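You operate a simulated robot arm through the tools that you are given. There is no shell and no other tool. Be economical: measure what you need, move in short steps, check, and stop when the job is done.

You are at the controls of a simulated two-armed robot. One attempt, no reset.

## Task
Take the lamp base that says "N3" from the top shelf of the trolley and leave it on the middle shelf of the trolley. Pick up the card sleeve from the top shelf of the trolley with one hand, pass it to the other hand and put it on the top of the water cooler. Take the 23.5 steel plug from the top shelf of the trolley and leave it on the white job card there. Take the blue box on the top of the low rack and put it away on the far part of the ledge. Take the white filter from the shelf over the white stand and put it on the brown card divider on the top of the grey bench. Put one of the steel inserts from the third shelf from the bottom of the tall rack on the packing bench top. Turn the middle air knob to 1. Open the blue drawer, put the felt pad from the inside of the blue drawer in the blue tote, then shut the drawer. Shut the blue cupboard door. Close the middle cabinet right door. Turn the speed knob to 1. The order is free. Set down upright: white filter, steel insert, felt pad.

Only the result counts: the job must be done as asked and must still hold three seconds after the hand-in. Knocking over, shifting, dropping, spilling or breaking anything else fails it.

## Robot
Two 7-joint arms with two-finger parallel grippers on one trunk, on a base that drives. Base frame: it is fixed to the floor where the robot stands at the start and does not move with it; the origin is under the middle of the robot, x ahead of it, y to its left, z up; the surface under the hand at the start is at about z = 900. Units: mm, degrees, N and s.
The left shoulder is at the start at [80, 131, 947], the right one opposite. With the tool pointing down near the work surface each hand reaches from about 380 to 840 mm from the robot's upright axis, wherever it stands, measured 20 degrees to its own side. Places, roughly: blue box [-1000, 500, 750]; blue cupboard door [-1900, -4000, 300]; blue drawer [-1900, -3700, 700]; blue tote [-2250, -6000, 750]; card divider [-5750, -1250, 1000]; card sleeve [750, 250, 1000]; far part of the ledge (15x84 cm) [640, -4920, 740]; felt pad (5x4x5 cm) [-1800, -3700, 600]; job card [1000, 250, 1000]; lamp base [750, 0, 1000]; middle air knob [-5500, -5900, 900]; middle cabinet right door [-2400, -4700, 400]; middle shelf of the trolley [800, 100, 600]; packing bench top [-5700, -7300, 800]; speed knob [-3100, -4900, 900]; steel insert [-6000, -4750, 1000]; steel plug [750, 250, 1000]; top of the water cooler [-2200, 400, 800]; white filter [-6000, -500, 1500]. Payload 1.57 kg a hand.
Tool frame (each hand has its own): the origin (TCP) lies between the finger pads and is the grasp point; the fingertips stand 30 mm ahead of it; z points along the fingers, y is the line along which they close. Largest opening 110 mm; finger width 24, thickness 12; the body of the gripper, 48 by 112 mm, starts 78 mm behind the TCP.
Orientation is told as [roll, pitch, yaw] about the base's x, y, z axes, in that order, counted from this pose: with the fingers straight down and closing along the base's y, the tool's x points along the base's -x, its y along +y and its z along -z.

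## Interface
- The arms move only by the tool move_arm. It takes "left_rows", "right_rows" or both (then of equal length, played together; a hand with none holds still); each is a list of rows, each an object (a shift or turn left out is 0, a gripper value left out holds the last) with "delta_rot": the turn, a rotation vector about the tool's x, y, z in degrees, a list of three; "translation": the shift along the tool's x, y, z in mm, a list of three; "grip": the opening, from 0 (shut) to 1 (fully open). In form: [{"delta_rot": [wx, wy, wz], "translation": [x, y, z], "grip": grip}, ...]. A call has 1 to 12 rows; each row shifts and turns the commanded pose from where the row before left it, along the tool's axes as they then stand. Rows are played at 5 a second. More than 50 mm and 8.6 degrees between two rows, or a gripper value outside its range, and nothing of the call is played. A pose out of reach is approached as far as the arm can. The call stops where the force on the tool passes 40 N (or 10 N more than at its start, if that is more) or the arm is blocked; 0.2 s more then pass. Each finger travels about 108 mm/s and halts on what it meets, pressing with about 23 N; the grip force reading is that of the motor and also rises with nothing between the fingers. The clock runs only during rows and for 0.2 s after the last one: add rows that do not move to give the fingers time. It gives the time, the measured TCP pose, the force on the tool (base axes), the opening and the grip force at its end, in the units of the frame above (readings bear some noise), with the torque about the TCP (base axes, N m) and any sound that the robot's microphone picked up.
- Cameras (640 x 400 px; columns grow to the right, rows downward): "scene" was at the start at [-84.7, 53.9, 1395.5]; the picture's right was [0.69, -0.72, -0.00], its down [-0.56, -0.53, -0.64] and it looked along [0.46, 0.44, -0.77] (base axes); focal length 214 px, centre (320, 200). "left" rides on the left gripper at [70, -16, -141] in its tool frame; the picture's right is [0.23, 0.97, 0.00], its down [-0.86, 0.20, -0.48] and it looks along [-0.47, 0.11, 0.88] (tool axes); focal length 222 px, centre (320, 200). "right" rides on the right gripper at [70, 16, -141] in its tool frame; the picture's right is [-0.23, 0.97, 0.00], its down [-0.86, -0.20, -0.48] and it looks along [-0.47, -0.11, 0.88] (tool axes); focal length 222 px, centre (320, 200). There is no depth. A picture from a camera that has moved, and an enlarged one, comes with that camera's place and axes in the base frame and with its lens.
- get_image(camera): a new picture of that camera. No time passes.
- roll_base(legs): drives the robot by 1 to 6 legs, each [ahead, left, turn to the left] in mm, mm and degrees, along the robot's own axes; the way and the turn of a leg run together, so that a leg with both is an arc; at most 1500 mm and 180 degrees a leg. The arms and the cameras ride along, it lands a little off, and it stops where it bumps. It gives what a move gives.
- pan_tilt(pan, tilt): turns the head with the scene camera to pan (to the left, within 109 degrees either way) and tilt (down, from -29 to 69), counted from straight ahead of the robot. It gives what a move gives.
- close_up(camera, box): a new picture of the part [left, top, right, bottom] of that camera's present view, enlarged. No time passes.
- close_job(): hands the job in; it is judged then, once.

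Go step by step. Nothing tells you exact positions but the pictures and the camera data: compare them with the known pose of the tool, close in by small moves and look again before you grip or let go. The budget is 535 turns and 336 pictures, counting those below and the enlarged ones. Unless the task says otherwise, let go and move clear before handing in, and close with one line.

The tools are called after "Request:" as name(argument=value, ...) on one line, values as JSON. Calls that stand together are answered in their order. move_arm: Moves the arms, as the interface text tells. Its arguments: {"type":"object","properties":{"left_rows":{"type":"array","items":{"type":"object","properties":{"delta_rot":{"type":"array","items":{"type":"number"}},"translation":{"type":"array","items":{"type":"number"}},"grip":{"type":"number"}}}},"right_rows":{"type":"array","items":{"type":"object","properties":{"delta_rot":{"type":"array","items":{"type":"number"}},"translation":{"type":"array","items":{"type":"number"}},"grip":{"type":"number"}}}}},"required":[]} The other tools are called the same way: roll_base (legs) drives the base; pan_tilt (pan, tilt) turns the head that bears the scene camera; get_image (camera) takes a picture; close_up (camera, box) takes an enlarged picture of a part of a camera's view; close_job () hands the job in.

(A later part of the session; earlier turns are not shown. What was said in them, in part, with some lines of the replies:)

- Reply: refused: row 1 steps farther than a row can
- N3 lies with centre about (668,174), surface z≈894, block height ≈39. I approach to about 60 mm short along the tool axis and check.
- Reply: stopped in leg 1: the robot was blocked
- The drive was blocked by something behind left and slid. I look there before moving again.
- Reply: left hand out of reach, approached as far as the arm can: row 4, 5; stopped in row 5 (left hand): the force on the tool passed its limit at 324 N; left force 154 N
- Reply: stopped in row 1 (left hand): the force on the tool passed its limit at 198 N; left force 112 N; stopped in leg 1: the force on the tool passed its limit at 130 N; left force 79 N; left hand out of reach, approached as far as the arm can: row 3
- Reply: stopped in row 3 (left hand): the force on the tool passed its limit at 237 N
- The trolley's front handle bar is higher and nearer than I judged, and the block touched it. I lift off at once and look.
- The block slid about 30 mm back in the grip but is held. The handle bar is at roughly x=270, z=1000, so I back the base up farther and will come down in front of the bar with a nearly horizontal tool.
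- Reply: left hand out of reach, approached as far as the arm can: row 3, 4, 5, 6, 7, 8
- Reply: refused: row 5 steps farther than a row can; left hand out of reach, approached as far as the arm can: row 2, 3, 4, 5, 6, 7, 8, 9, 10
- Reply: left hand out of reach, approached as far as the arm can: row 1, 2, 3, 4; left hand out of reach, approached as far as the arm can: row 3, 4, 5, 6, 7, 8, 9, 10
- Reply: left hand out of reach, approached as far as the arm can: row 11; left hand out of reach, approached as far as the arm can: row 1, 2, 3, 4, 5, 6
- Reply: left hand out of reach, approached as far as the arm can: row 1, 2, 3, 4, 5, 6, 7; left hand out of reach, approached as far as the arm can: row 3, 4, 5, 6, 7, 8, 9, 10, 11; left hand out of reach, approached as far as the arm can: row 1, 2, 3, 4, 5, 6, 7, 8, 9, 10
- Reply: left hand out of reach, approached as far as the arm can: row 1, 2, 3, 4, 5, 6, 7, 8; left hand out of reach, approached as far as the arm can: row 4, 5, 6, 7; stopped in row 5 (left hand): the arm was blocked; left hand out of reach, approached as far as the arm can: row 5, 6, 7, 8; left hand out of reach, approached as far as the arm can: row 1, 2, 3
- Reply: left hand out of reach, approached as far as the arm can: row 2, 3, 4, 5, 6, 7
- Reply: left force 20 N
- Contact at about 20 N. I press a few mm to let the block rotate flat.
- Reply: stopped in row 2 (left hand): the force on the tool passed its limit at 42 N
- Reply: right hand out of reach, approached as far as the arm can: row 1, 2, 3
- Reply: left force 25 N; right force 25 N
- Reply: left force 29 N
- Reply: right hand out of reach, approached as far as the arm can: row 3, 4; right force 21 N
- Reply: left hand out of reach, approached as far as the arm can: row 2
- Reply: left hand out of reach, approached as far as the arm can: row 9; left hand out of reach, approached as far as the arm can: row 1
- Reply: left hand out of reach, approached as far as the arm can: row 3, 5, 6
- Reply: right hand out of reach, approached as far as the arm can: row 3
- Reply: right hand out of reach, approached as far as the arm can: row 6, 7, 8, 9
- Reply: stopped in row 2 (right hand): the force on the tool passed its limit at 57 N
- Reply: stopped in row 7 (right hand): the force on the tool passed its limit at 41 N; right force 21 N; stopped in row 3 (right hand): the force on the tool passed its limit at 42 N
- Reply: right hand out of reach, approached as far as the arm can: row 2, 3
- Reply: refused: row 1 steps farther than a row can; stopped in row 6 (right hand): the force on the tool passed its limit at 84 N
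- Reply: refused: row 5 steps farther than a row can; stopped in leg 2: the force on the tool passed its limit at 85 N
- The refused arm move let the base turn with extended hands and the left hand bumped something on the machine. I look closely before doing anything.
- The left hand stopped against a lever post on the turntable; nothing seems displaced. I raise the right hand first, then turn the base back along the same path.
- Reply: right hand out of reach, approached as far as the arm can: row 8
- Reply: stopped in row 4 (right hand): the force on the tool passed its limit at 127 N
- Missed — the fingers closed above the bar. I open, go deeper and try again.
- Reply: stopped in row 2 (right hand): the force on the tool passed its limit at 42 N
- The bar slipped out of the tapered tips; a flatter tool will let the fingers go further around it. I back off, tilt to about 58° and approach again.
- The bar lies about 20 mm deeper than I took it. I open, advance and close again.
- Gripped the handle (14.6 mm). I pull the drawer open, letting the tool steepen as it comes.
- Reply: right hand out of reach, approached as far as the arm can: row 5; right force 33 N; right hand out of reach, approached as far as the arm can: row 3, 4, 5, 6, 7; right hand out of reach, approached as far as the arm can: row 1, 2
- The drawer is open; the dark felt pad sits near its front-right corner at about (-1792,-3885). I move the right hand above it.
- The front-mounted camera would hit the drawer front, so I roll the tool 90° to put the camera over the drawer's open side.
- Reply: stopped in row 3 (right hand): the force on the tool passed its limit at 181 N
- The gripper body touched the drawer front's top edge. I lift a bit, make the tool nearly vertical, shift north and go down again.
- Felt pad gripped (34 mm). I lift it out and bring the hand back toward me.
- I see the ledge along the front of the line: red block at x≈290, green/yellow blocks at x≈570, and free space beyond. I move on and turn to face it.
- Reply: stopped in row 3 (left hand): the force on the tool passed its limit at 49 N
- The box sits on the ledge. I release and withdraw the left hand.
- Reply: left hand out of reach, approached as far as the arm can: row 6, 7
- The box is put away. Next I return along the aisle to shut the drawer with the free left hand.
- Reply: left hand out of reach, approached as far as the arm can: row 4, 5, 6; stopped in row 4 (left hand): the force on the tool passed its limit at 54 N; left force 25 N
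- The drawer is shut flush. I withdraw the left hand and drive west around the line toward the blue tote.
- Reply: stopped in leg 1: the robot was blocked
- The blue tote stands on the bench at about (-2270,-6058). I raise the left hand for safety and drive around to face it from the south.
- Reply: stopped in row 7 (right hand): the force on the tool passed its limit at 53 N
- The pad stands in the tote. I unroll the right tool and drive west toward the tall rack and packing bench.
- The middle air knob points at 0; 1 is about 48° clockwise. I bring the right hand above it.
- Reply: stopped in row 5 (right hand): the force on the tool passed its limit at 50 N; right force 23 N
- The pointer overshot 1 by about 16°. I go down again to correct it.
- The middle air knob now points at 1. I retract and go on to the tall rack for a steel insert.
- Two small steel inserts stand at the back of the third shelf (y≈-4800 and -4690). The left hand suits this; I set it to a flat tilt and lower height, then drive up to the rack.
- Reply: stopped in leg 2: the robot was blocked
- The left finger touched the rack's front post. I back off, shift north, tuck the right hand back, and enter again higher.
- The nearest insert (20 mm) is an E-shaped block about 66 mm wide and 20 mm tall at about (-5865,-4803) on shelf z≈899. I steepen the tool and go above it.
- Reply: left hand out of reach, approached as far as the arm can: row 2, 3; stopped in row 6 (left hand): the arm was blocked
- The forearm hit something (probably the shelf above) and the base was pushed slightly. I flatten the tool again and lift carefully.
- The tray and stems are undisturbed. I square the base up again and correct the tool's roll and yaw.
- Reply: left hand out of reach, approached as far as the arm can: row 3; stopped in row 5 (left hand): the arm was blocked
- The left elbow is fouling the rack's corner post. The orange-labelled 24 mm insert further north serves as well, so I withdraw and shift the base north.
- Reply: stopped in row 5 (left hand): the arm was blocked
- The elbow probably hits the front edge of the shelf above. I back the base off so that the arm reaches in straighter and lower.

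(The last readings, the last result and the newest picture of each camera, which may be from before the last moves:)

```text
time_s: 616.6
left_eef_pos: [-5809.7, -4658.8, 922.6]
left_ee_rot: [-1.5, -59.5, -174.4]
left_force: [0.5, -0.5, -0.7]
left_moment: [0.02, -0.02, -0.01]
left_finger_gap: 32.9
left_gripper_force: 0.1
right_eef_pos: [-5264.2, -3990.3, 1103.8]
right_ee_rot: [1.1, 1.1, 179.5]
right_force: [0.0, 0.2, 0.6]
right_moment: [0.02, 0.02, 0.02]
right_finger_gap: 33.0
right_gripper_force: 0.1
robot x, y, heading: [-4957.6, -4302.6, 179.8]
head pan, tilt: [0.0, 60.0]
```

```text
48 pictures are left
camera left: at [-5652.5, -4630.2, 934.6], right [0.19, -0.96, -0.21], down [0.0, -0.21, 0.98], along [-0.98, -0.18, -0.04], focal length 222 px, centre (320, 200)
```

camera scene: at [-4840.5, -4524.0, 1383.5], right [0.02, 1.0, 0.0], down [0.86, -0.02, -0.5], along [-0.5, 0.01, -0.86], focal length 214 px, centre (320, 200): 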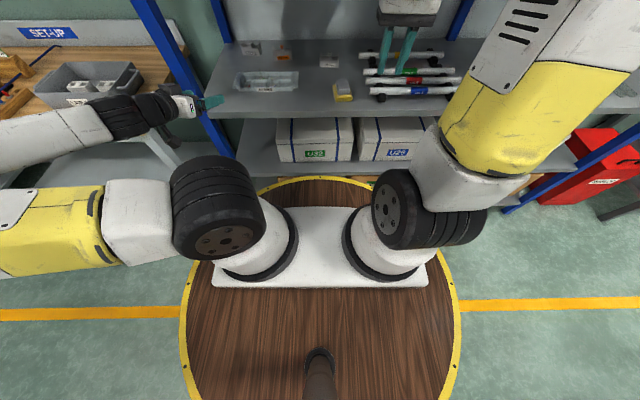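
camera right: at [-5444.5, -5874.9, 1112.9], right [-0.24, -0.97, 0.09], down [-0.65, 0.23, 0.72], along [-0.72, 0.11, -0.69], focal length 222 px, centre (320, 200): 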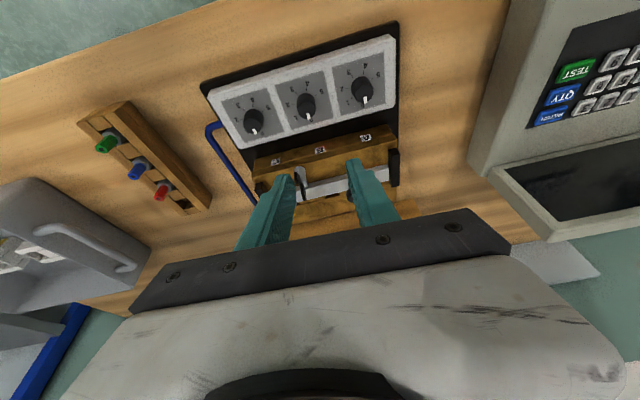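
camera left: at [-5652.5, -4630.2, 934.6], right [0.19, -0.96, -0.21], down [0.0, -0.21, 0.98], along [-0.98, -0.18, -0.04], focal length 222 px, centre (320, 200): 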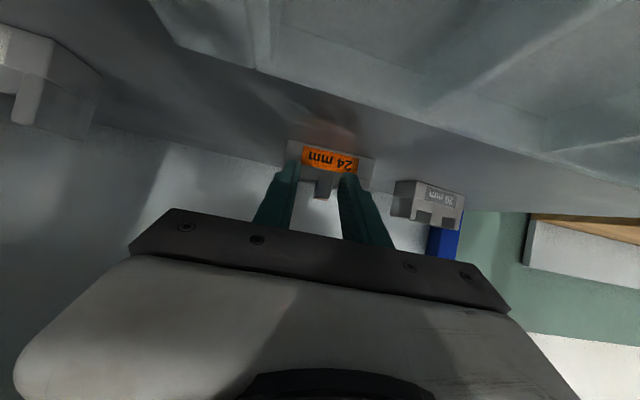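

The insert stands about 40 mm deeper and the shelf is lower (z≈878) than I took it. I open fully, advance and try again.

Request:
move_arm(left_rows=[{"grip": 1.0}, {"grip": 1.0}, {"grip": 1.0}, {"grip": 1.0}, {"translation": [-2.7, 1.5, 21]}, {"translation": [-2.7, 2, 20]}, {"translation": [0, 0, 0]}])

Request:
get_image(camera="left")

```text
time_s: 618.2
left_eef_pos: [-5846.6, -4664.8, 906.5]
left_ee_rot: [-1.4, -59.7, -174.5]
left_force: [2.8, -0.1, 3.3]
left_moment: [-0.22, -0.03, 0.13]
left_finger_gap: 109.7
left_gripper_force: 0.1
right_eef_pos: [-5264.0, -3990.5, 1102.4]
right_ee_rot: [1.1, 1.0, 179.6]
right_force: [-0.2, -0.1, -0.4]
right_moment: [-0.01, -0.02, -0.01]
right_finger_gap: 33.1
right_gripper_force: 0.0
robot x, y, heading: [-4960.9, -4302.8, 180.1]
head pan, tilt: [0.0, 60.0]
```

```text
47 pictures are left
camera left: at [-5690.1, -4636.4, 918.0], right [0.19, -0.96, -0.21], down [0.0, -0.21, 0.98], along [-0.98, -0.18, -0.04], focal length 222 px, centre (320, 200)
```

left: 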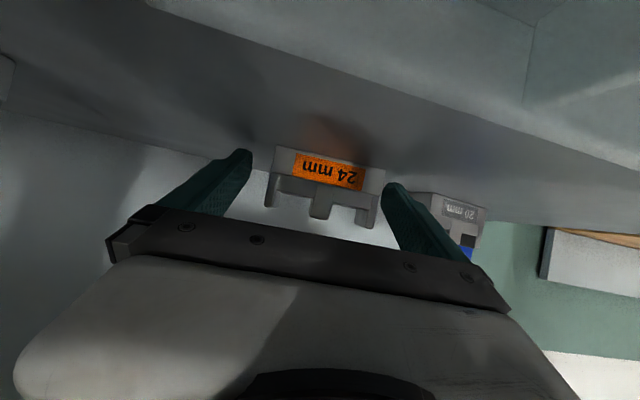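

Request:
move_arm(left_rows=[{"grip": 0.4}, {"grip": 0.4}, {"grip": 0.4}, {"grip": 0.4}])

```text
time_s: 619.2
left_eef_pos: [-5847.4, -4663.6, 905.8]
left_ee_rot: [-1.5, -59.8, -174.4]
left_force: [-0.7, -2.1, 5.2]
left_moment: [-0.45, 0.14, 0.03]
left_finger_gap: 80.6
left_gripper_force: 23.4
right_eef_pos: [-5262.7, -3990.4, 1102.5]
right_ee_rot: [1.1, 1.2, 179.6]
right_force: [-0.3, 0.1, -0.8]
right_moment: [0.0, 0.01, -0.01]
right_finger_gap: 33.2
right_gripper_force: 0.2
robot x, y, heading: [-4957.9, -4302.6, 179.7]
head pan, tilt: [0.0, 60.0]
```

Gripped at 80.6 mm. I lift a little and check that it comes along.

Request:
move_arm(left_rows=[{"translation": [-8.6, 0, -5]}, {"translation": [-17, 0, -10]}, {"translation": [-17, 0, -10]}, {"translation": [0, 0, 0]}])

Request:
get_image(camera="left")

```text
time_s: 620.2
left_eef_pos: [-5848.9, -4665.3, 956.2]
left_ee_rot: [-1.6, -59.6, -174.4]
left_force: [-0.9, 0.4, -4.8]
left_moment: [0.03, -0.06, -0.02]
left_finger_gap: 80.3
left_gripper_force: 22.8
right_eef_pos: [-5264.0, -3990.1, 1103.2]
right_ee_rot: [1.1, 1.1, 179.7]
right_force: [-0.2, 0.5, -0.2]
right_moment: [0.01, -0.06, 0.0]
right_finger_gap: 32.8
right_gripper_force: 0.1
robot x, y, heading: [-4962.5, -4306.3, 179.8]
head pan, tilt: [0.0, 60.0]
```

```text
46 pictures are left
camera left: at [-5692.4, -4637.6, 967.9], right [0.19, -0.96, -0.21], down [0.0, -0.21, 0.98], along [-0.98, -0.18, -0.04], focal length 222 px, centre (320, 200)
```

left: 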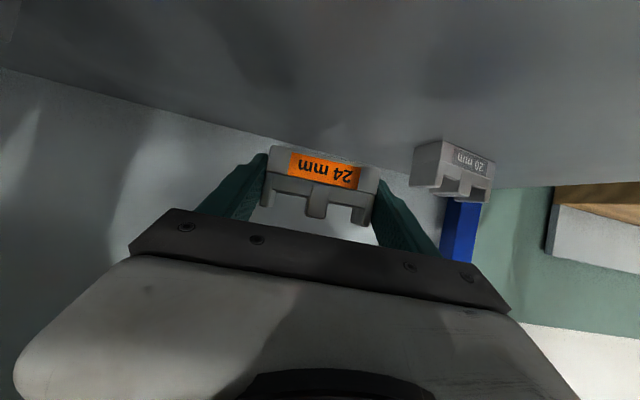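

Request:
move_arm(left_rows=[{"translation": [-26, 0, -15]}, {"translation": [-26, 0, -15]}, {"translation": [22, 0, -38]}, {"translation": [22, 0, -38]}, {"translation": [22, 0, -38]}, {"translation": [22, 0, -38]}, {"translation": [22, 0, -38]}, {"translation": [0, 0, 0]}])

Request:
roll_base(legs=[[-400, 0, 0]])

Request:
get_image(camera="left")

```text
time_s: 622.0
left_eef_pos: [-5630.6, -4648.1, 1019.1]
left_ee_rot: [-1.5, -59.5, -174.2]
left_force: [-0.2, 0.0, -4.8]
left_moment: [-0.01, -0.05, 0.04]
left_finger_gap: 80.0
left_gripper_force: 22.9
right_eef_pos: [-5264.1, -3991.9, 1102.8]
right_ee_rot: [1.1, 1.1, 179.6]
right_force: [-0.3, -1.0, -0.1]
right_moment: [0.0, -0.01, -0.01]
right_finger_gap: 33.0
right_gripper_force: 0.1
robot x, y, heading: [-4962.4, -4305.8, 179.8]
head pan, tilt: [0.0, 60.0]
```

```text
time_s: 624.5
left_eef_pos: [-5234.2, -4649.8, 1016.9]
left_ee_rot: [-1.6, -59.6, -174.1]
left_force: [0.1, 0.2, -3.8]
left_moment: [-0.01, -0.06, 0.0]
left_finger_gap: 80.2
left_gripper_force: 22.5
right_eef_pos: [-4870.3, -3991.5, 1103.4]
right_ee_rot: [1.1, 1.0, 179.7]
right_force: [-0.6, 0.4, -0.4]
right_moment: [-0.02, 0.01, -0.01]
right_finger_gap: 33.1
right_gripper_force: 0.1
robot x, y, heading: [-4565.7, -4301.7, -179.7]
head pan, tilt: [0.0, 60.0]
```

```text
45 pictures are left
camera left: at [-5076.9, -4621.9, 1030.2], right [0.19, -0.96, -0.21], down [0.0, -0.21, 0.98], along [-0.98, -0.19, -0.04], focal length 222 px, centre (320, 200)
```

left: 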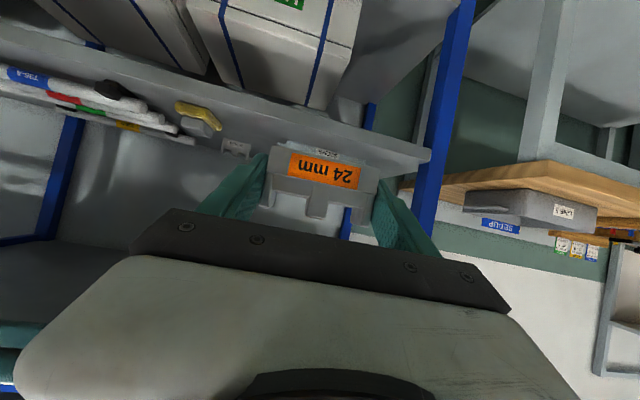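

The insert is held securely. I drive south to the packing bench.

Request:
roll_base(legs=[[0, 1300, 0], [0, 1290, 0]])

Request:
pan_tilt(pan=15, tilt=30)

Request:
get_image(camera="scene")

```text
time_s: 636.9
left_eef_pos: [-5241.0, -7215.1, 1017.2]
left_ee_rot: [-1.5, -59.6, -173.1]
left_force: [0.2, -0.1, -4.6]
left_moment: [-0.02, -0.06, -0.03]
left_finger_gap: 80.0
left_gripper_force: 23.5
right_eef_pos: [-4888.8, -6549.3, 1103.7]
right_ee_rot: [1.1, 1.0, -179.3]
right_force: [-0.5, -0.3, -0.2]
right_moment: [-0.02, -0.02, 0.0]
right_finger_gap: 33.1
right_gripper_force: 0.0
robot x, y, heading: [-4579.9, -6854.9, -179.3]
head pan, tilt: [0.0, 60.0]
```

```text
time_s: 637.9
left_eef_pos: [-5240.7, -7213.6, 1018.3]
left_ee_rot: [-1.6, -59.6, -173.3]
left_force: [-0.2, 0.3, -3.9]
left_moment: [0.0, -0.06, -0.03]
left_finger_gap: 79.8
left_gripper_force: 23.1
right_eef_pos: [-4888.2, -6549.8, 1104.1]
right_ee_rot: [1.2, 1.1, -179.3]
right_force: [0.1, -0.3, 0.7]
right_moment: [-0.04, -0.01, 0.03]
right_finger_gap: 33.0
right_gripper_force: 0.1
robot x, y, heading: [-4575.3, -6856.5, -178.8]
head pan, tilt: [15.0, 30.0]
```

```text
44 pictures are left
camera scene: at [-4525.9, -6877.9, 1425.6], right [-0.28, 0.96, 0.0], down [0.48, 0.14, -0.87], along [-0.83, -0.24, -0.5], focal length 214 px, centre (320, 200)
```

scene: 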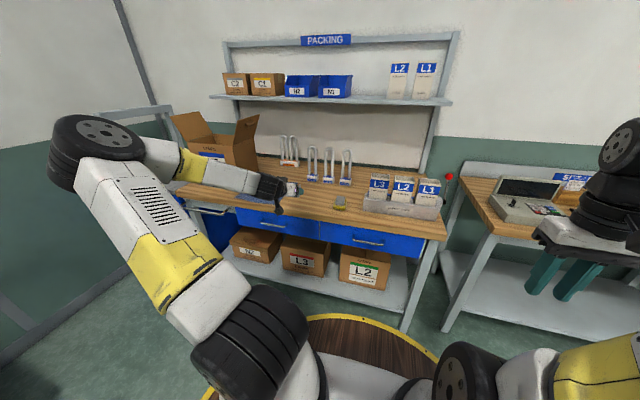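

Request:
roll_base(legs=[[175, 0, -1]])

Request:
move_arm(left_rows=[{"translation": [34.6, 0, 20]}, {"translation": [34.6, 0, 20]}, {"translation": [0, 0, 0]}])

Request:
get_image(camera="left")

```text
time_s: 639.3
left_eef_pos: [-5417.3, -7204.4, 1017.8]
left_ee_rot: [-1.6, -59.5, -174.2]
left_force: [-0.1, -1.1, -4.3]
left_moment: [0.06, -0.05, -0.01]
left_finger_gap: 80.0
left_gripper_force: 22.9
right_eef_pos: [-5054.6, -6547.6, 1103.5]
right_ee_rot: [1.0, 1.1, 179.8]
right_force: [0.7, -0.1, -0.3]
right_moment: [0.01, 0.02, 0.02]
right_finger_gap: 32.9
right_gripper_force: 0.1
robot x, y, heading: [-4743.2, -6859.7, -179.8]
head pan, tilt: [15.0, 30.0]
```

```text
time_s: 640.1
left_eef_pos: [-5418.7, -7201.3, 939.5]
left_ee_rot: [-1.5, -59.6, -174.1]
left_force: [0.5, 0.5, -4.0]
left_moment: [-0.01, -0.05, 0.0]
left_finger_gap: 80.0
left_gripper_force: 22.5
right_eef_pos: [-5053.9, -6547.7, 1103.8]
right_ee_rot: [1.1, 1.1, 179.7]
right_force: [-0.7, 0.5, 0.4]
right_moment: [-0.02, -0.01, -0.02]
right_finger_gap: 33.0
right_gripper_force: 0.0
robot x, y, heading: [-4747.0, -6858.9, -179.8]
head pan, tilt: [15.0, 30.0]
```

```text
43 pictures are left
camera left: at [-5261.2, -7173.4, 951.4], right [0.19, -0.96, -0.21], down [0.0, -0.21, 0.98], along [-0.98, -0.19, -0.04], focal length 222 px, centre (320, 200)
```

left: 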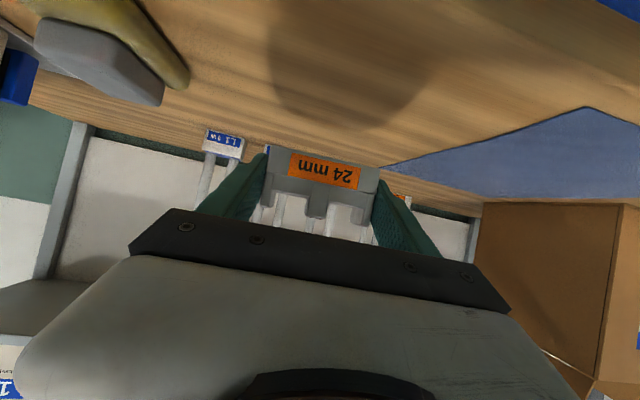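

Request:
move_arm(left_rows=[{"translation": [17.3, 0, 10]}, {"translation": [8.6, 0, 5]}, {"translation": [4.3, 0, 2.5]}, {"translation": [4.3, 0, 2.5]}, {"translation": [4.3, 0, 2.5]}, {"translation": [4.3, 0, 2.5]}, {"translation": [4.3, 0, 2.5]}, {"translation": [4.3, 0, 2.5]}, {"translation": [0, 0, 0]}])

```text
time_s: 642.1
left_eef_pos: [-5417.3, -7201.9, 878.2]
left_ee_rot: [-1.5, -59.6, -174.1]
left_force: [0.1, -0.5, -4.6]
left_moment: [0.01, -0.06, -0.02]
left_finger_gap: 79.9
left_gripper_force: 22.7
right_eef_pos: [-5054.8, -6547.0, 1104.3]
right_ee_rot: [1.1, 1.1, 179.8]
right_force: [-0.9, 0.1, -0.4]
right_moment: [0.0, 0.01, -0.02]
right_finger_gap: 33.1
right_gripper_force: 0.0
robot x, y, heading: [-4752.1, -6860.7, -179.8]
head pan, tilt: [15.0, 30.0]
```

Request:
move_arm(left_rows=[{"translation": [3.5, 0, 2]}, {"translation": [3.5, 0, 2]}, {"translation": [3.5, 0, 2]}, {"translation": [3.5, 0, 2]}, {"translation": [3.5, 0, 2]}, {"translation": [3.5, 0, 2]}, {"translation": [3.5, 0, 2]}, {"translation": [3.5, 0, 2]}, {"translation": [3.5, 0, 2]}, {"translation": [3.5, 0, 2]}, {"translation": [0, 0, 0]}])

Request:
get_image(camera="left")

```text
time_s: 642.9
left_eef_pos: [-5420.4, -7203.4, 875.0]
left_ee_rot: [-0.8, -60.4, -174.9]
left_force: [-2.2, -1.3, 6.0]
left_moment: [-0.09, -0.03, -0.13]
left_finger_gap: 80.1
left_gripper_force: 22.9
right_eef_pos: [-5053.9, -6547.1, 1103.3]
right_ee_rot: [1.1, 1.1, 179.9]
right_force: [-0.1, -0.4, -0.1]
right_moment: [-0.03, 0.02, 0.03]
right_finger_gap: 33.0
right_gripper_force: 0.1
robot x, y, heading: [-4753.3, -6860.3, -179.8]
head pan, tilt: [15.0, 30.0]
stopped in row 3 (left hand): the force on the tool passed its limit at 45 N (the readings are from after the stop); the commanded pose is now the measured one
```

```text
42 pictures are left
camera left: at [-5263.1, -7174.9, 885.2], right [0.19, -0.96, -0.2], down [0.01, -0.21, 0.98], along [-0.98, -0.18, -0.03], focal length 222 px, centre (320, 200)
```

left: 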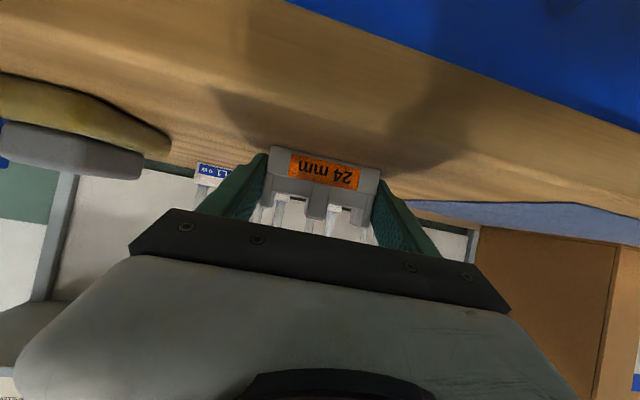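

The insert touches the bench top. I release and withdraw.

Request:
move_arm(left_rows=[{"grip": 0.78}, {"grip": 0.9}, {"grip": 1.0}, {"grip": 1.0}, {"translation": [-3, 0, -10]}, {"translation": [-5, 0, -40]}, {"translation": [-20, 0, -40]}, {"translation": [-30, 0, -35]}, {"translation": [-30, 0, -35]}, {"translation": [0, 0, 0]}])

Request:
get_image(camera="left")

```text
time_s: 645.1
left_eef_pos: [-5324.9, -7193.3, 1029.7]
left_ee_rot: [-1.0, -60.1, -174.8]
left_force: [1.1, -0.7, 0.4]
left_moment: [-0.02, 0.0, 0.02]
left_finger_gap: 110.0
left_gripper_force: 0.2
right_eef_pos: [-5054.8, -6546.0, 1104.1]
right_ee_rot: [1.1, 1.1, 179.9]
right_force: [0.1, 0.6, 0.2]
right_moment: [-0.02, -0.01, 0.0]
right_finger_gap: 32.9
right_gripper_force: 0.1
robot x, y, heading: [-4751.7, -6859.0, -180.1]
head pan, tilt: [15.0, 30.0]
```

```text
41 pictures are left
camera left: at [-5167.5, -7165.9, 1040.1], right [0.19, -0.96, -0.21], down [0.01, -0.21, 0.98], along [-0.98, -0.18, -0.03], focal length 222 px, centre (320, 200)
```

left: 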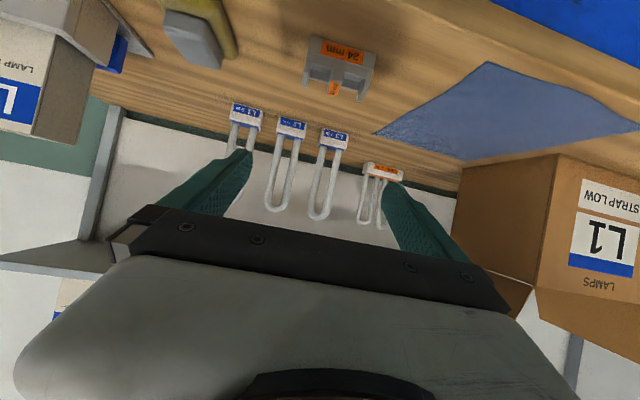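

The insert stands on the packing bench. Last is the white filter: I drive back north to the end of the grey bench.

Request:
roll_base(legs=[[120, 0, 0], [-120, 0, 0], [0, -1450, 0], [0, -1450, 0], [0, -1450, 0], [0, -1450, 0]])

```text
time_s: 674.3
left_eef_pos: [-5084.7, -1396.8, 1029.1]
left_ee_rot: [-0.9, -60.3, -178.4]
left_force: [-0.4, 0.1, 0.4]
left_moment: [-0.03, 0.03, -0.01]
left_finger_gap: 109.9
left_gripper_force: 0.1
right_eef_pos: [-4774.1, -766.4, 1103.4]
right_ee_rot: [1.1, 1.1, 176.2]
right_force: [-0.2, 0.0, -1.0]
right_moment: [0.0, -0.01, 0.03]
right_finger_gap: 33.1
right_gripper_force: 0.0
robot x, y, heading: [-4488.6, -1100.0, 176.3]
head pan, tilt: [15.0, 30.0]
```

Request:
roll_base(legs=[[0, -1130, 3.7], [0, 0, 25]])

Request:
move_arm(left_rows=[{"delta_rot": [0, -6, 0], "translation": [-40, 0, -20]}, {"delta_rot": [0, -6, 0], "translation": [-42, 0, -16]}, {"delta_rot": [0, -6, 0], "translation": [-44, 0, -12]}, {"delta_rot": [0, -6, 0], "translation": [-45, 0, -8]}, {"delta_rot": [0, -6, 0], "translation": [-46, 0, -4]}, {"translation": [-46, 0, 0]}, {"translation": [-46, 0, 0]}, {"translation": [-46, 0, 0]}, {"translation": [-46, 0, 0], "grip": 0.4}, {"translation": [0, 0, 0]}])

Request:
pan_tilt(pan=25, tilt=10)

Request:
get_image(camera="scene")

```text
time_s: 681.4
left_eef_pos: [-4831.0, -506.0, 1030.0]
left_ee_rot: [-0.9, -60.3, -148.7]
left_force: [-0.3, -0.5, 0.9]
left_moment: [-0.01, 0.0, 0.02]
left_finger_gap: 110.1
left_gripper_force: 0.0
right_eef_pos: [-4871.6, 193.2, 1103.4]
right_ee_rot: [1.1, 1.1, -154.1]
right_force: [-0.4, -0.5, -0.5]
right_moment: [0.03, -0.03, 0.05]
right_finger_gap: 32.9
right_gripper_force: 0.0
robot x, y, heading: [-4464.5, 51.0, -153.7]
head pan, tilt: [15.0, 30.0]
```

```text
time_s: 683.6
left_eef_pos: [-4834.9, -512.3, 1441.4]
left_ee_rot: [-121.8, -89.5, -27.7]
left_force: [0.3, 1.2, 0.0]
left_moment: [0.01, 0.0, 0.01]
left_finger_gap: 43.7
left_gripper_force: 0.1
right_eef_pos: [-4871.7, 194.4, 1103.7]
right_ee_rot: [1.1, 1.1, -154.1]
right_force: [-0.5, 0.2, -0.2]
right_moment: [0.01, -0.01, -0.01]
right_finger_gap: 32.7
right_gripper_force: 0.1
robot x, y, heading: [-4461.3, 45.5, -153.7]
head pan, tilt: [15.0, 30.0]
```

```text
time_s: 684.4
left_eef_pos: [-4834.5, -511.1, 1440.5]
left_ee_rot: [-123.5, -89.5, -26.1]
left_force: [-0.6, 0.7, -0.4]
left_moment: [-0.01, 0.0, -0.02]
left_finger_gap: 44.2
left_gripper_force: 0.0
right_eef_pos: [-4871.3, 192.9, 1102.9]
right_ee_rot: [1.2, 1.1, -154.0]
right_force: [-0.4, -0.5, -0.4]
right_moment: [0.03, -0.01, 0.03]
right_finger_gap: 33.0
right_gripper_force: 0.1
robot x, y, heading: [-4460.3, 46.4, -153.7]
head pan, tilt: [25.0, 10.0]
```

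```text
40 pictures are left
camera scene: at [-4394.2, 37.8, 1458.0], right [-0.78, 0.63, 0.0], down [0.11, 0.14, -0.98], along [-0.62, -0.77, -0.17], focal length 214 px, centre (320, 200)
```

scene: 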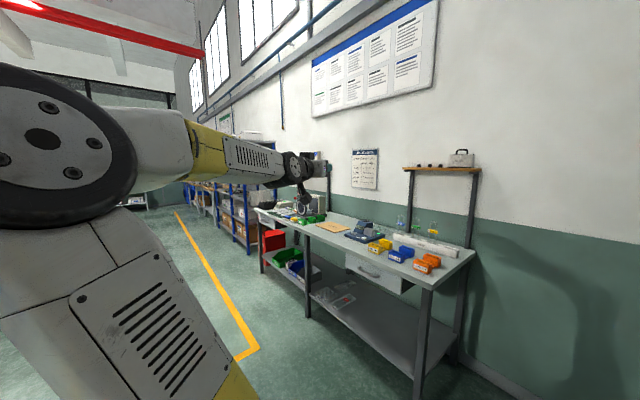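

Request:
move_arm(left_rows=[{"delta_rot": [7.75, 0, 0]}, {"delta_rot": [7.75, 0, 0]}, {"delta_rot": [7.75, 0, 0]}, {"delta_rot": [7.75, 0, 0]}, {"translation": [-45, 0, 0]}, {"translation": [-45, 0, 0]}, {"translation": [0, 0, 0]}])

Request:
move_arm(left_rows=[{"delta_rot": [0, 0, 8.2]}, {"delta_rot": [0, 0, 8.2]}, {"delta_rot": [0, 0, 8.2]}, {"delta_rot": [0, 0, 8.2]}, {"delta_rot": [0, 0, 8.2]}, {"delta_rot": [0, 0, 8.2]}, {"delta_rot": [0, 0, 8.2]}, {"delta_rot": [0, 0, 8.2]}, {"delta_rot": [0, 0, 8.2]}, {"delta_rot": [0, 0, 8.2]}, {"delta_rot": [0, 0, 8.0]}, {"translation": [0, 0, 0]}])

```text
time_s: 686.0
left_eef_pos: [-4833.9, -510.6, 1530.8]
left_ee_rot: [-154.2, -89.5, -26.4]
left_force: [0.4, 0.3, -0.6]
left_moment: [0.01, 0.02, 0.0]
left_finger_gap: 44.2
left_gripper_force: 0.2
right_eef_pos: [-4872.7, 192.9, 1102.4]
right_ee_rot: [1.2, 1.1, -154.2]
right_force: [-0.9, 0.8, 0.9]
right_moment: [-0.03, 0.0, -0.03]
right_finger_gap: 33.0
right_gripper_force: 0.0
robot x, y, heading: [-4460.5, 45.6, -153.9]
head pan, tilt: [25.0, 10.0]
```

```text
time_s: 688.6
left_eef_pos: [-4835.6, -513.0, 1531.4]
left_ee_rot: [90.5, -0.2, 89.5]
left_force: [-0.4, -0.8, 0.1]
left_moment: [0.01, 0.01, 0.01]
left_finger_gap: 44.3
left_gripper_force: 0.1
right_eef_pos: [-4871.1, 194.1, 1102.3]
right_ee_rot: [1.1, 1.1, -154.0]
right_force: [0.5, 1.0, -0.8]
right_moment: [-0.01, -0.02, -0.02]
right_finger_gap: 32.9
right_gripper_force: 0.1
robot x, y, heading: [-4458.3, 48.4, -153.9]
head pan, tilt: [25.0, 10.0]
```

Request:
roll_base(legs=[[836, -390, 0]])

Request:
get_image(camera="left")

```text
time_s: 693.5
left_eef_pos: [-5756.1, -541.6, 1531.1]
left_ee_rot: [90.5, -0.2, 90.1]
left_force: [-0.6, -0.2, -0.1]
left_moment: [0.02, -0.02, 0.0]
left_finger_gap: 43.9
left_gripper_force: 0.1
right_eef_pos: [-5800.4, 165.6, 1102.5]
right_ee_rot: [1.2, 1.1, -153.6]
right_force: [-0.5, -0.3, 0.1]
right_moment: [0.0, 0.0, 0.03]
right_finger_gap: 33.1
right_gripper_force: 0.0
robot x, y, heading: [-5385.6, 22.6, -153.3]
head pan, tilt: [25.0, 10.0]
```

```text
39 pictures are left
camera left: at [-5614.3, -611.1, 1513.7], right [0.01, -0.23, 0.97], down [0.48, 0.85, 0.2], along [-0.88, 0.47, 0.12], focal length 222 px, centre (320, 200)
```

left: 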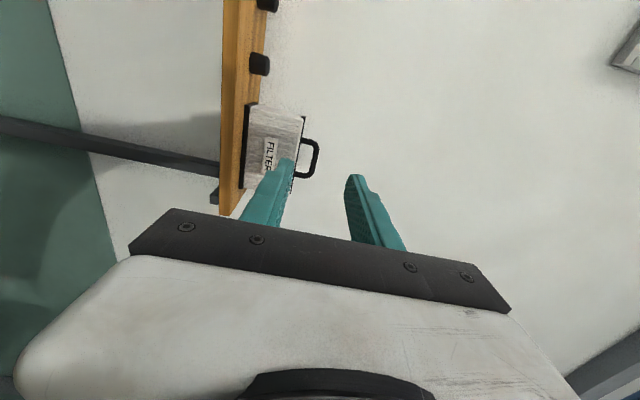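

Request:
move_arm(left_rows=[{"translation": [-25, 4, 0], "grip": 0.25}, {"translation": [-25, 4, 0]}, {"translation": [0, 0, 40]}, {"translation": [0, 0, 40]}, {"translation": [0, 0, 40]}, {"translation": [0, 0, 0]}])

Request:
get_image(camera="left")

```text
time_s: 694.9
left_eef_pos: [-5879.5, -492.3, 1540.7]
left_ee_rot: [90.4, -0.2, 90.0]
left_force: [0.7, 0.7, 0.0]
left_moment: [0.02, -0.01, 0.0]
left_finger_gap: 27.4
left_gripper_force: 0.1
right_eef_pos: [-5799.2, 165.7, 1103.4]
right_ee_rot: [1.1, 1.1, -153.6]
right_force: [0.0, -0.5, -0.7]
right_moment: [0.02, -0.02, -0.02]
right_finger_gap: 33.1
right_gripper_force: 0.2
robot x, y, heading: [-5387.6, 25.9, -153.1]
head pan, tilt: [25.0, 10.0]
```

```text
38 pictures are left
camera left: at [-5736.3, -561.3, 1522.9], right [0.01, -0.23, 0.97], down [0.48, 0.85, 0.2], along [-0.88, 0.47, 0.12], focal length 222 px, centre (320, 200)
```

left: 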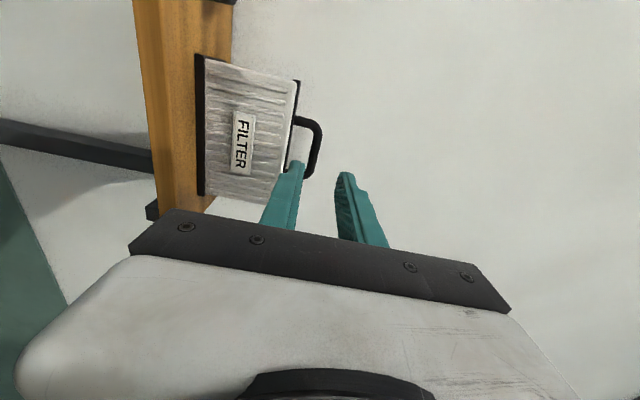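

Request:
move_arm(left_rows=[{"translation": [-3, 0, 30]}, {"translation": [-3, 0, 30]}, {"translation": [0, 0, 20]}, {"translation": [0, 0, 0]}])

Request:
close_up(camera="left", box=[200, 60, 420, 240])

```text
time_s: 695.9
left_eef_pos: [-5958.1, -485.8, 1541.2]
left_ee_rot: [90.5, -0.2, 90.0]
left_force: [0.0, -0.2, 0.4]
left_moment: [0.02, -0.01, -0.01]
left_finger_gap: 27.4
left_gripper_force: 0.0
right_eef_pos: [-5799.9, 165.0, 1104.0]
right_ee_rot: [1.2, 1.2, -153.6]
right_force: [-0.5, 0.2, 0.1]
right_moment: [0.02, -0.02, -0.03]
right_finger_gap: 33.1
right_gripper_force: 0.0
robot x, y, heading: [-5387.3, 21.3, -153.2]
head pan, tilt: [25.0, 10.0]
```

```text
2.22 times, centred on (310, 150) of left
camera zoom: at [-5815.2, -555.1, 1523.7], right [0.01, -0.23, 0.97], down [0.48, 0.85, 0.2], along [-0.88, 0.47, 0.12], focal length 494 px, centre (342, 311)
```

zoom: 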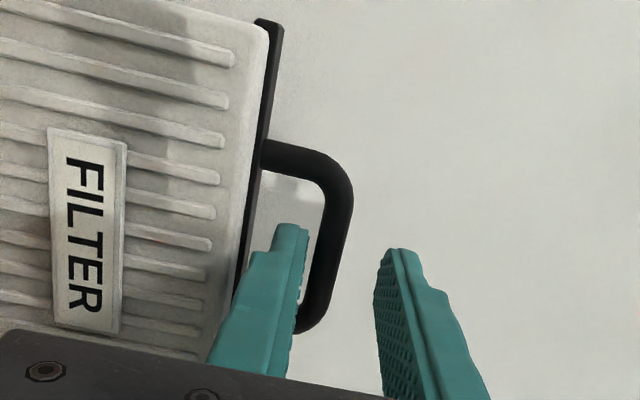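

Request:
move_arm(left_rows=[{"translation": [0, 0, 14]}, {"translation": [0, 0, 12]}, {"translation": [0, 0, 0]}])

Request:
close_up(camera="left", box=[200, 60, 420, 240])

```text
time_s: 696.7
left_eef_pos: [-5982.6, -484.7, 1543.3]
left_ee_rot: [90.5, -0.2, 90.0]
left_force: [-0.9, -0.3, 0.5]
left_moment: [-0.01, 0.01, 0.01]
left_finger_gap: 27.6
left_gripper_force: 0.0
right_eef_pos: [-5798.7, 165.7, 1103.1]
right_ee_rot: [1.1, 1.0, -153.7]
right_force: [-0.2, 0.3, 0.1]
right_moment: [0.01, 0.0, 0.0]
right_finger_gap: 33.0
right_gripper_force: 0.0
robot x, y, heading: [-5386.3, 24.4, -152.8]
head pan, tilt: [25.0, 10.0]
```

```text
2.22 times, centred on (310, 150) of left
camera zoom: at [-5841.1, -555.0, 1525.1], right [0.01, -0.23, 0.97], down [0.48, 0.85, 0.2], along [-0.88, 0.47, 0.12], focal length 494 px, centre (342, 311)
```

zoom: 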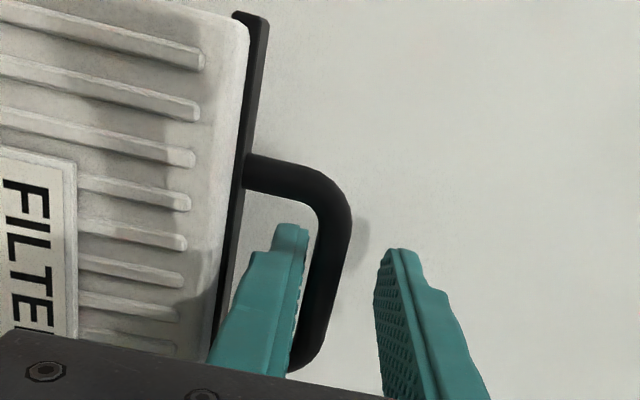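

Request:
move_arm(left_rows=[{"grip": 0.0}, {"grip": 0.0}, {"grip": 0.0}])

```text
time_s: 697.5
left_eef_pos: [-5983.4, -485.4, 1542.9]
left_ee_rot: [90.6, -0.2, 90.0]
left_force: [0.0, -0.5, 0.3]
left_moment: [0.02, 0.01, 0.03]
left_finger_gap: 9.5
left_gripper_force: 23.2
right_eef_pos: [-5799.8, 165.3, 1104.6]
right_ee_rot: [1.1, 1.1, -153.6]
right_force: [-0.1, -0.3, -0.5]
right_moment: [0.0, 0.03, -0.01]
right_finger_gap: 33.3
right_gripper_force: 0.1
robot x, y, heading: [-5388.0, 22.5, -153.1]
head pan, tilt: [25.0, 10.0]
```

The handle is gripped (9.5 mm). I lift gently.

Request:
move_arm(left_rows=[{"translation": [0, 8, 0]}, {"translation": [0, 15, 0]}, {"translation": [0, 20, 0]}, {"translation": [0, 0, 0]}])

Request:
get_image(camera="left")

```text
time_s: 698.5
left_eef_pos: [-5983.5, -484.9, 1574.7]
left_ee_rot: [90.5, -0.1, 90.0]
left_force: [-0.2, 0.0, -1.6]
left_moment: [0.0, 0.02, -0.01]
left_finger_gap: 9.6
left_gripper_force: 23.0
left hand out of reach, approached as far as the arm can: row 3
right_eef_pos: [-5799.0, 165.4, 1102.6]
right_ee_rot: [1.1, 1.2, -153.5]
right_force: [0.3, 0.0, -0.1]
right_moment: [-0.04, 0.01, -0.05]
right_finger_gap: 33.0
right_gripper_force: 0.2
robot x, y, heading: [-5385.8, 24.0, -153.4]
head pan, tilt: [25.0, 10.0]
```

```text
35 pictures are left
camera left: at [-5840.6, -554.7, 1557.4], right [0.01, -0.23, 0.97], down [0.48, 0.85, 0.2], along [-0.88, 0.47, 0.12], focal length 222 px, centre (320, 200)
```

left: 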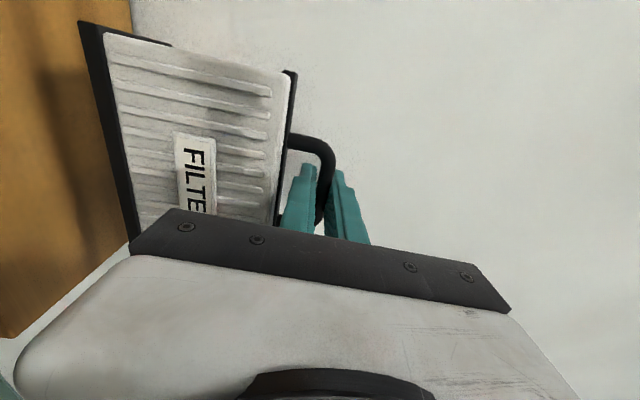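

Request:
move_arm(left_rows=[{"translation": [0, 0, -20]}, {"translation": [0, 0, -35]}, {"translation": [0, 0, -40]}, {"translation": [0, 0, -40]}, {"translation": [0, 0, -40]}, {"translation": [0, 0, -40]}, {"translation": [0, 0, 0]}])

Request:
get_image(camera="left")

```text
time_s: 700.1
left_eef_pos: [-5765.7, -485.1, 1568.4]
left_ee_rot: [90.6, -0.3, 90.0]
left_force: [-1.4, -0.4, -1.2]
left_moment: [0.0, 0.01, -0.01]
left_finger_gap: 9.2
left_gripper_force: 23.2
right_eef_pos: [-5801.5, 165.2, 1104.4]
right_ee_rot: [1.1, 1.1, -153.6]
right_force: [-0.4, 0.0, -0.1]
right_moment: [-0.01, -0.01, 0.02]
right_finger_gap: 33.4
right_gripper_force: 0.0
robot x, y, heading: [-5386.9, 27.9, -153.2]
head pan, tilt: [25.0, 10.0]
```

```text
34 pictures are left
camera left: at [-5622.1, -553.5, 1551.9], right [0.01, -0.23, 0.97], down [0.48, 0.85, 0.2], along [-0.88, 0.47, 0.12], focal length 222 px, centre (320, 200)
```

left: 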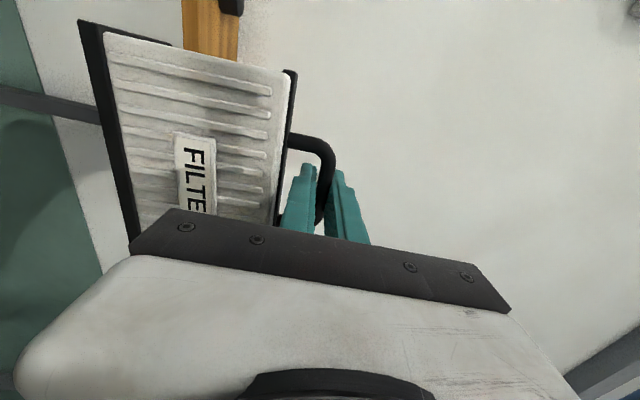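

The filter hangs level in the hand. I back away from the bench end and drive around to its front by the divider.

Request:
roll_base(legs=[[-836, 390, 0], [0, 0, -27], [0, 1120, 0]])

Request:
pan_tilt(pan=15, tilt=30)

Request:
get_image(camera="scene")

```text
time_s: 711.5
left_eef_pos: [-5044.6, -1302.0, 1568.0]
left_ee_rot: [90.5, -0.1, 62.2]
left_force: [-0.9, 0.8, -1.1]
left_moment: [0.0, 0.02, -0.02]
left_finger_gap: 9.4
left_gripper_force: 23.4
right_eef_pos: [-4772.3, -712.0, 1103.8]
right_ee_rot: [1.1, 1.1, 178.6]
right_force: [-1.2, -0.2, 0.8]
right_moment: [0.0, 0.02, 0.0]
right_finger_gap: 33.1
right_gripper_force: 0.0
robot x, y, heading: [-4475.3, -1032.7, 179.1]
head pan, tilt: [25.0, 10.0]
```

```text
time_s: 712.3
left_eef_pos: [-5044.3, -1302.4, 1569.3]
left_ee_rot: [90.5, -0.2, 62.2]
left_force: [-0.3, 0.0, -1.2]
left_moment: [-0.01, 0.02, -0.01]
left_finger_gap: 9.4
left_gripper_force: 22.8
right_eef_pos: [-4772.3, -711.8, 1104.1]
right_ee_rot: [1.1, 1.0, 178.6]
right_force: [0.1, 0.2, -0.1]
right_moment: [0.03, 0.0, -0.01]
right_finger_gap: 32.9
right_gripper_force: 0.2
robot x, y, heading: [-4478.1, -1031.1, 178.9]
head pan, tilt: [15.0, 30.0]
```

```text
33 pictures are left
camera scene: at [-4422.3, -1053.3, 1425.8], right [-0.24, 0.97, 0.0], down [0.48, 0.12, -0.87], along [-0.84, -0.21, -0.5], focal length 214 px, centre (320, 200)
```

scene: 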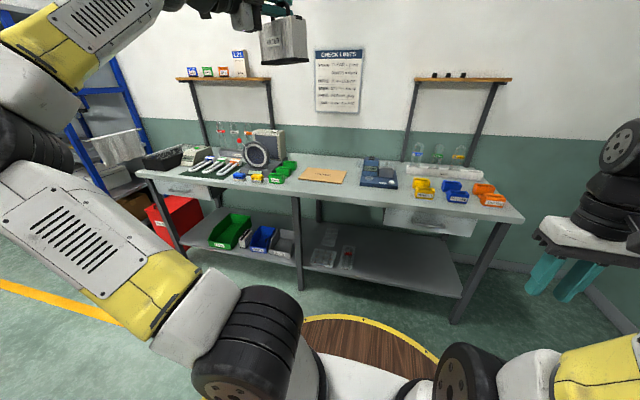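

Request:
move_arm(left_rows=[{"translation": [0, -46, 0]}, {"translation": [0, -46, 0]}, {"translation": [0, -46, 0]}, {"translation": [0, -46, 0]}, {"translation": [0, -46, 0]}, {"translation": [0, -46, 0]}, {"translation": [0, -46, 0]}, {"translation": [0, -46, 0]}, {"translation": [0, -46, 0]}, {"translation": [0, -46, 0]}, {"translation": [0, 0, 0]}])

Request:
get_image(camera="left")

```text
time_s: 714.7
left_eef_pos: [-5048.1, -1301.7, 1111.7]
left_ee_rot: [90.4, -0.3, 62.2]
left_force: [-0.5, -0.3, -1.7]
left_moment: [-0.01, -0.01, 0.04]
left_finger_gap: 9.4
left_gripper_force: 23.0
right_eef_pos: [-4772.2, -711.6, 1103.3]
right_ee_rot: [1.1, 1.1, 178.6]
right_force: [-0.8, 0.4, -0.5]
right_moment: [-0.03, 0.03, -0.04]
right_finger_gap: 33.2
right_gripper_force: 0.0
robot x, y, heading: [-4473.2, -1029.9, 179.2]
head pan, tilt: [15.0, 30.0]
```

```text
32 pictures are left
camera left: at [-4953.8, -1429.6, 1092.0], right [-0.1, -0.21, 0.97], down [0.82, 0.53, 0.2], along [-0.56, 0.82, 0.12], focal length 222 px, centre (320, 200)
```

left: 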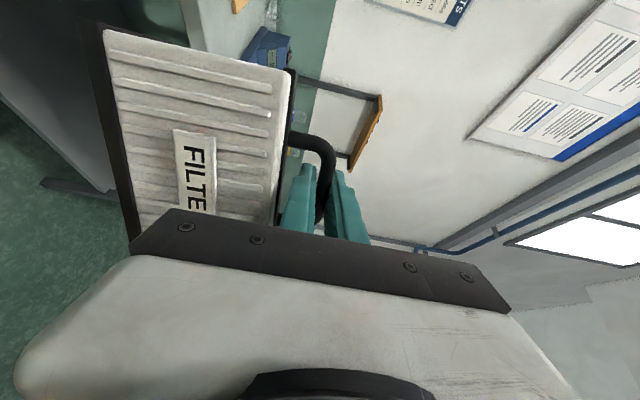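

Request:
roll_base(legs=[[580, 48, 0]])

Request:
pan_tilt(pan=25, tilt=40)

Request:
get_image(camera="scene")

```text
time_s: 718.0
left_eef_pos: [-5629.4, -1336.7, 1110.3]
left_ee_rot: [90.5, -0.1, 62.1]
left_force: [-0.6, 0.2, -1.4]
left_moment: [0.0, -0.01, 0.03]
left_finger_gap: 9.2
left_gripper_force: 23.2
right_eef_pos: [-5351.8, -747.4, 1103.2]
right_ee_rot: [1.1, 1.1, 178.4]
right_force: [0.7, -0.9, -0.6]
right_moment: [0.01, -0.02, -0.03]
right_finger_gap: 32.9
right_gripper_force: 0.1
robot x, y, heading: [-5055.2, -1065.9, 178.5]
head pan, tilt: [15.0, 30.0]
```

```text
time_s: 718.7
left_eef_pos: [-5629.8, -1337.0, 1110.2]
left_ee_rot: [90.5, -0.2, 62.1]
left_force: [-0.7, -0.3, -1.5]
left_moment: [0.02, -0.01, 0.0]
left_finger_gap: 9.6
left_gripper_force: 22.9
right_eef_pos: [-5353.1, -747.0, 1103.2]
right_ee_rot: [1.1, 1.1, 178.5]
right_force: [0.1, 0.0, 0.1]
right_moment: [0.02, 0.0, 0.02]
right_finger_gap: 32.9
right_gripper_force: 0.0
robot x, y, heading: [-5054.8, -1066.0, 178.9]
head pan, tilt: [25.0, 40.0]
```

```text
31 pictures are left
camera scene: at [-4993.6, -1102.3, 1410.4], right [-0.4, 0.91, 0.0], down [0.59, 0.26, -0.77], along [-0.7, -0.31, -0.64], focal length 214 px, centre (320, 200)
```

scene: 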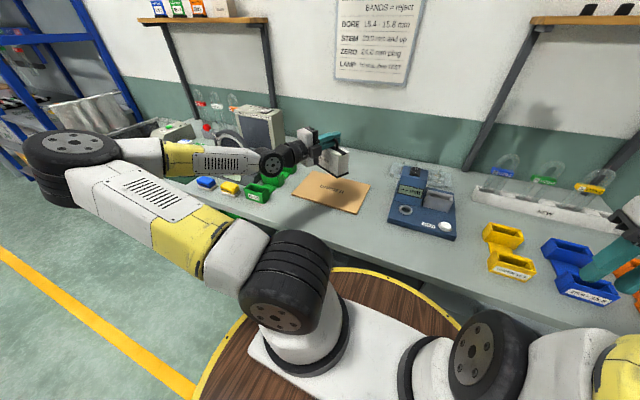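

Request:
move_arm(left_rows=[{"translation": [16, 0, 5]}, {"translation": [0, -40, 0]}, {"translation": [0, -30, 0]}, {"translation": [0, -20, 0]}, {"translation": [0, 0, 0]}])

Request:
close_up(camera="scene", box=[260, 120, 420, 240])

```text
time_s: 719.9
left_eef_pos: [-5641.0, -1349.1, 1018.9]
left_ee_rot: [90.4, -0.1, 62.1]
left_force: [-0.1, 0.1, -1.4]
left_moment: [0.0, 0.0, -0.02]
left_finger_gap: 9.4
left_gripper_force: 22.9
right_eef_pos: [-5351.8, -747.5, 1104.2]
right_ee_rot: [1.0, 1.1, 178.5]
right_force: [-0.2, 0.7, -0.8]
right_moment: [0.01, 0.03, 0.01]
right_finger_gap: 32.9
right_gripper_force: 0.1
robot x, y, heading: [-5059.1, -1064.7, 178.8]
head pan, tilt: [25.0, 40.0]
```

```text
3.33 times, centred on (340, 180) of scene
camera zoom: at [-4993.6, -1102.3, 1410.4], right [-0.4, 0.91, 0.0], down [0.59, 0.26, -0.77], along [-0.7, -0.31, -0.64], focal length 715 px, centre (253, 267)
```

zoom: 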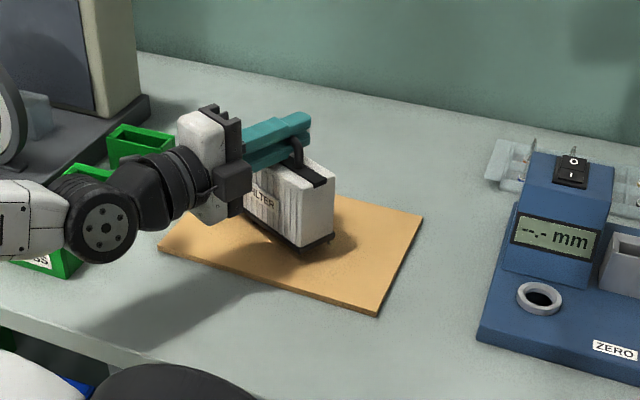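

The filter hovers over the divider. I lower until contact.

Request:
move_arm(left_rows=[{"translation": [0, -6, 0]}, {"translation": [0, -6, 0]}, {"translation": [0, -4, 0]}, {"translation": [0, -4, 0]}, {"translation": [0, -4, 0]}, {"translation": [0, -4, 0]}, {"translation": [0, -4, 0]}, {"translation": [0, -4, 0]}, {"translation": [0, 0, 0]}])

Request:
close_up(camera="scene", box=[260, 120, 420, 240])

```text
time_s: 721.2
left_eef_pos: [-5643.0, -1345.2, 1003.1]
left_ee_rot: [91.5, 0.3, 61.9]
left_force: [1.5, 0.0, 7.5]
left_moment: [-0.47, 0.29, 0.06]
left_finger_gap: 9.3
left_gripper_force: 22.8
right_eef_pos: [-5352.1, -746.4, 1103.9]
right_ee_rot: [1.1, 1.0, 178.5]
right_force: [-0.3, -0.4, -0.5]
right_moment: [-0.01, 0.04, -0.02]
right_finger_gap: 32.9
right_gripper_force: 0.1
robot x, y, heading: [-5056.3, -1064.7, 178.8]
head pan, tilt: [25.0, 40.0]
stopped in row 6 (left hand): the force on the tool passed its limit at 44 N (the readings are from after the stop); the commanded pose is now the measured one
```

```text
3.33 times, centred on (340, 180) of scene
camera zoom: at [-4992.9, -1102.0, 1410.3], right [-0.4, 0.91, 0.0], down [0.59, 0.26, -0.77], along [-0.7, -0.31, -0.64], focal length 715 px, centre (253, 267)
```

zoom: 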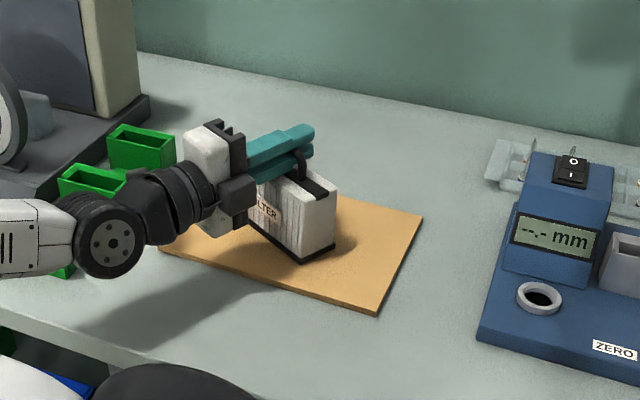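

Request:
move_arm(left_rows=[{"grip": 0.15}, {"grip": 0.2}, {"grip": 0.2}, {"translation": [0, 0, -15]}, {"translation": [0, 0, -25]}, {"translation": [0, 0, -35]}, {"translation": [0, 0, -35]}, {"translation": [0, 0, 0]}])

Request:
close_up(camera="scene", box=[260, 120, 420, 240])

```text
time_s: 723.0
left_eef_pos: [-5549.2, -1398.9, 998.8]
left_ee_rot: [91.3, 0.1, 61.9]
left_force: [0.3, 0.3, -0.4]
left_moment: [0.01, -0.04, 0.01]
left_finger_gap: 22.1
left_gripper_force: 0.0
right_eef_pos: [-5353.7, -747.9, 1103.3]
right_ee_rot: [1.2, 1.1, 178.5]
right_force: [-0.2, -0.1, 0.5]
right_moment: [0.03, -0.01, 0.02]
right_finger_gap: 32.9
right_gripper_force: 0.1
robot x, y, heading: [-5054.0, -1065.9, 178.5]
head pan, tilt: [25.0, 40.0]
```

```text
3.33 times, centred on (340, 180) of scene
camera zoom: at [-4993.5, -1102.3, 1410.4], right [-0.4, 0.91, 0.0], down [0.59, 0.26, -0.77], along [-0.7, -0.31, -0.64], focal length 715 px, centre (253, 267)
```

zoom: 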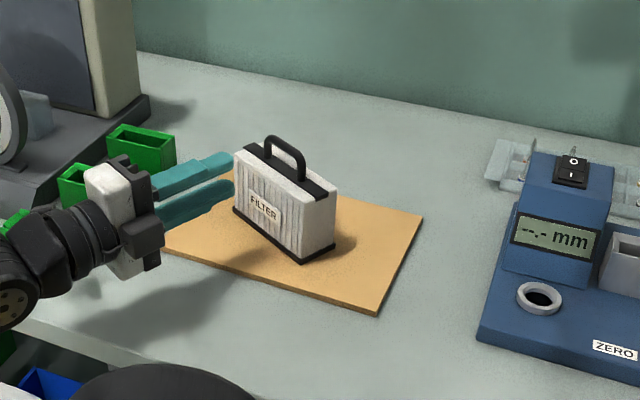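

The filter stands upright on the divider. I raise the left hand clear and back off.

Request:
move_arm(left_rows=[{"translation": [0, 40, -10]}, {"translation": [0, 45, 0]}, {"translation": [0, 45, 0]}, {"translation": [0, 45, 0]}, {"translation": [0, 0, 0]}])

Request:
roll_base(legs=[[-350, 0, 0]])

Request:
get_image(camera="scene")

```text
time_s: 724.2
left_eef_pos: [-5538.0, -1404.8, 1177.8]
left_ee_rot: [91.3, 0.2, 61.9]
left_force: [0.6, -0.3, -0.6]
left_moment: [-0.03, -0.01, -0.02]
left_finger_gap: 21.9
left_gripper_force: 0.1
right_eef_pos: [-5352.4, -747.1, 1104.0]
right_ee_rot: [1.1, 1.1, 178.6]
right_force: [0.4, 0.3, -0.1]
right_moment: [0.01, -0.02, 0.02]
right_finger_gap: 32.9
right_gripper_force: 0.1
robot x, y, heading: [-5053.5, -1064.8, 178.7]
head pan, tilt: [25.0, 40.0]
```

```text
time_s: 726.4
left_eef_pos: [-5190.3, -1409.9, 1176.7]
left_ee_rot: [91.3, 0.1, 61.7]
left_force: [-0.3, 0.0, -0.2]
left_moment: [0.01, 0.0, -0.02]
left_finger_gap: 21.9
left_gripper_force: 0.1
right_eef_pos: [-5002.0, -753.8, 1103.2]
right_ee_rot: [1.1, 1.2, 178.3]
right_force: [0.0, 0.3, -0.4]
right_moment: [-0.01, 0.0, 0.0]
right_finger_gap: 33.0
right_gripper_force: 0.0
robot x, y, heading: [-4706.1, -1074.3, 178.7]
head pan, tilt: [25.0, 40.0]
```

```text
27 pictures are left
camera scene: at [-4644.4, -1110.1, 1410.4], right [-0.4, 0.92, 0.0], down [0.59, 0.26, -0.77], along [-0.7, -0.31, -0.64], focal length 214 px, centre (320, 200)
```

scene: 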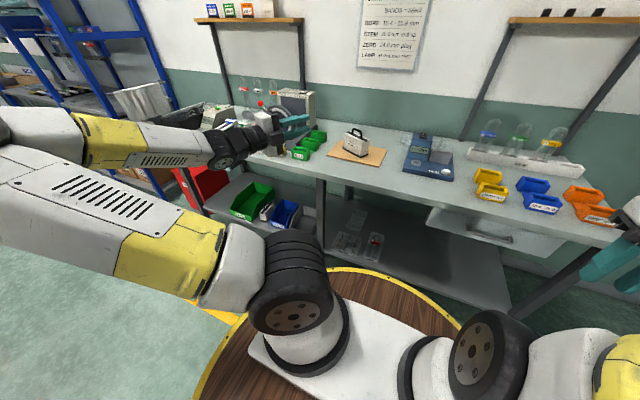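

The filter is standing on the divider, both hands are empty and clear, and every item on the list is done, so I hand the job in.

Request:
close_job()

```text
The job is handed in.
```

I've handed the job in with every item on the list done. I took the white "CEMENT N3" card as the job card, and my arms bumped the trolley handle, a lever post on the machine turntable and the tall rack; nothing looked moved afterwards.
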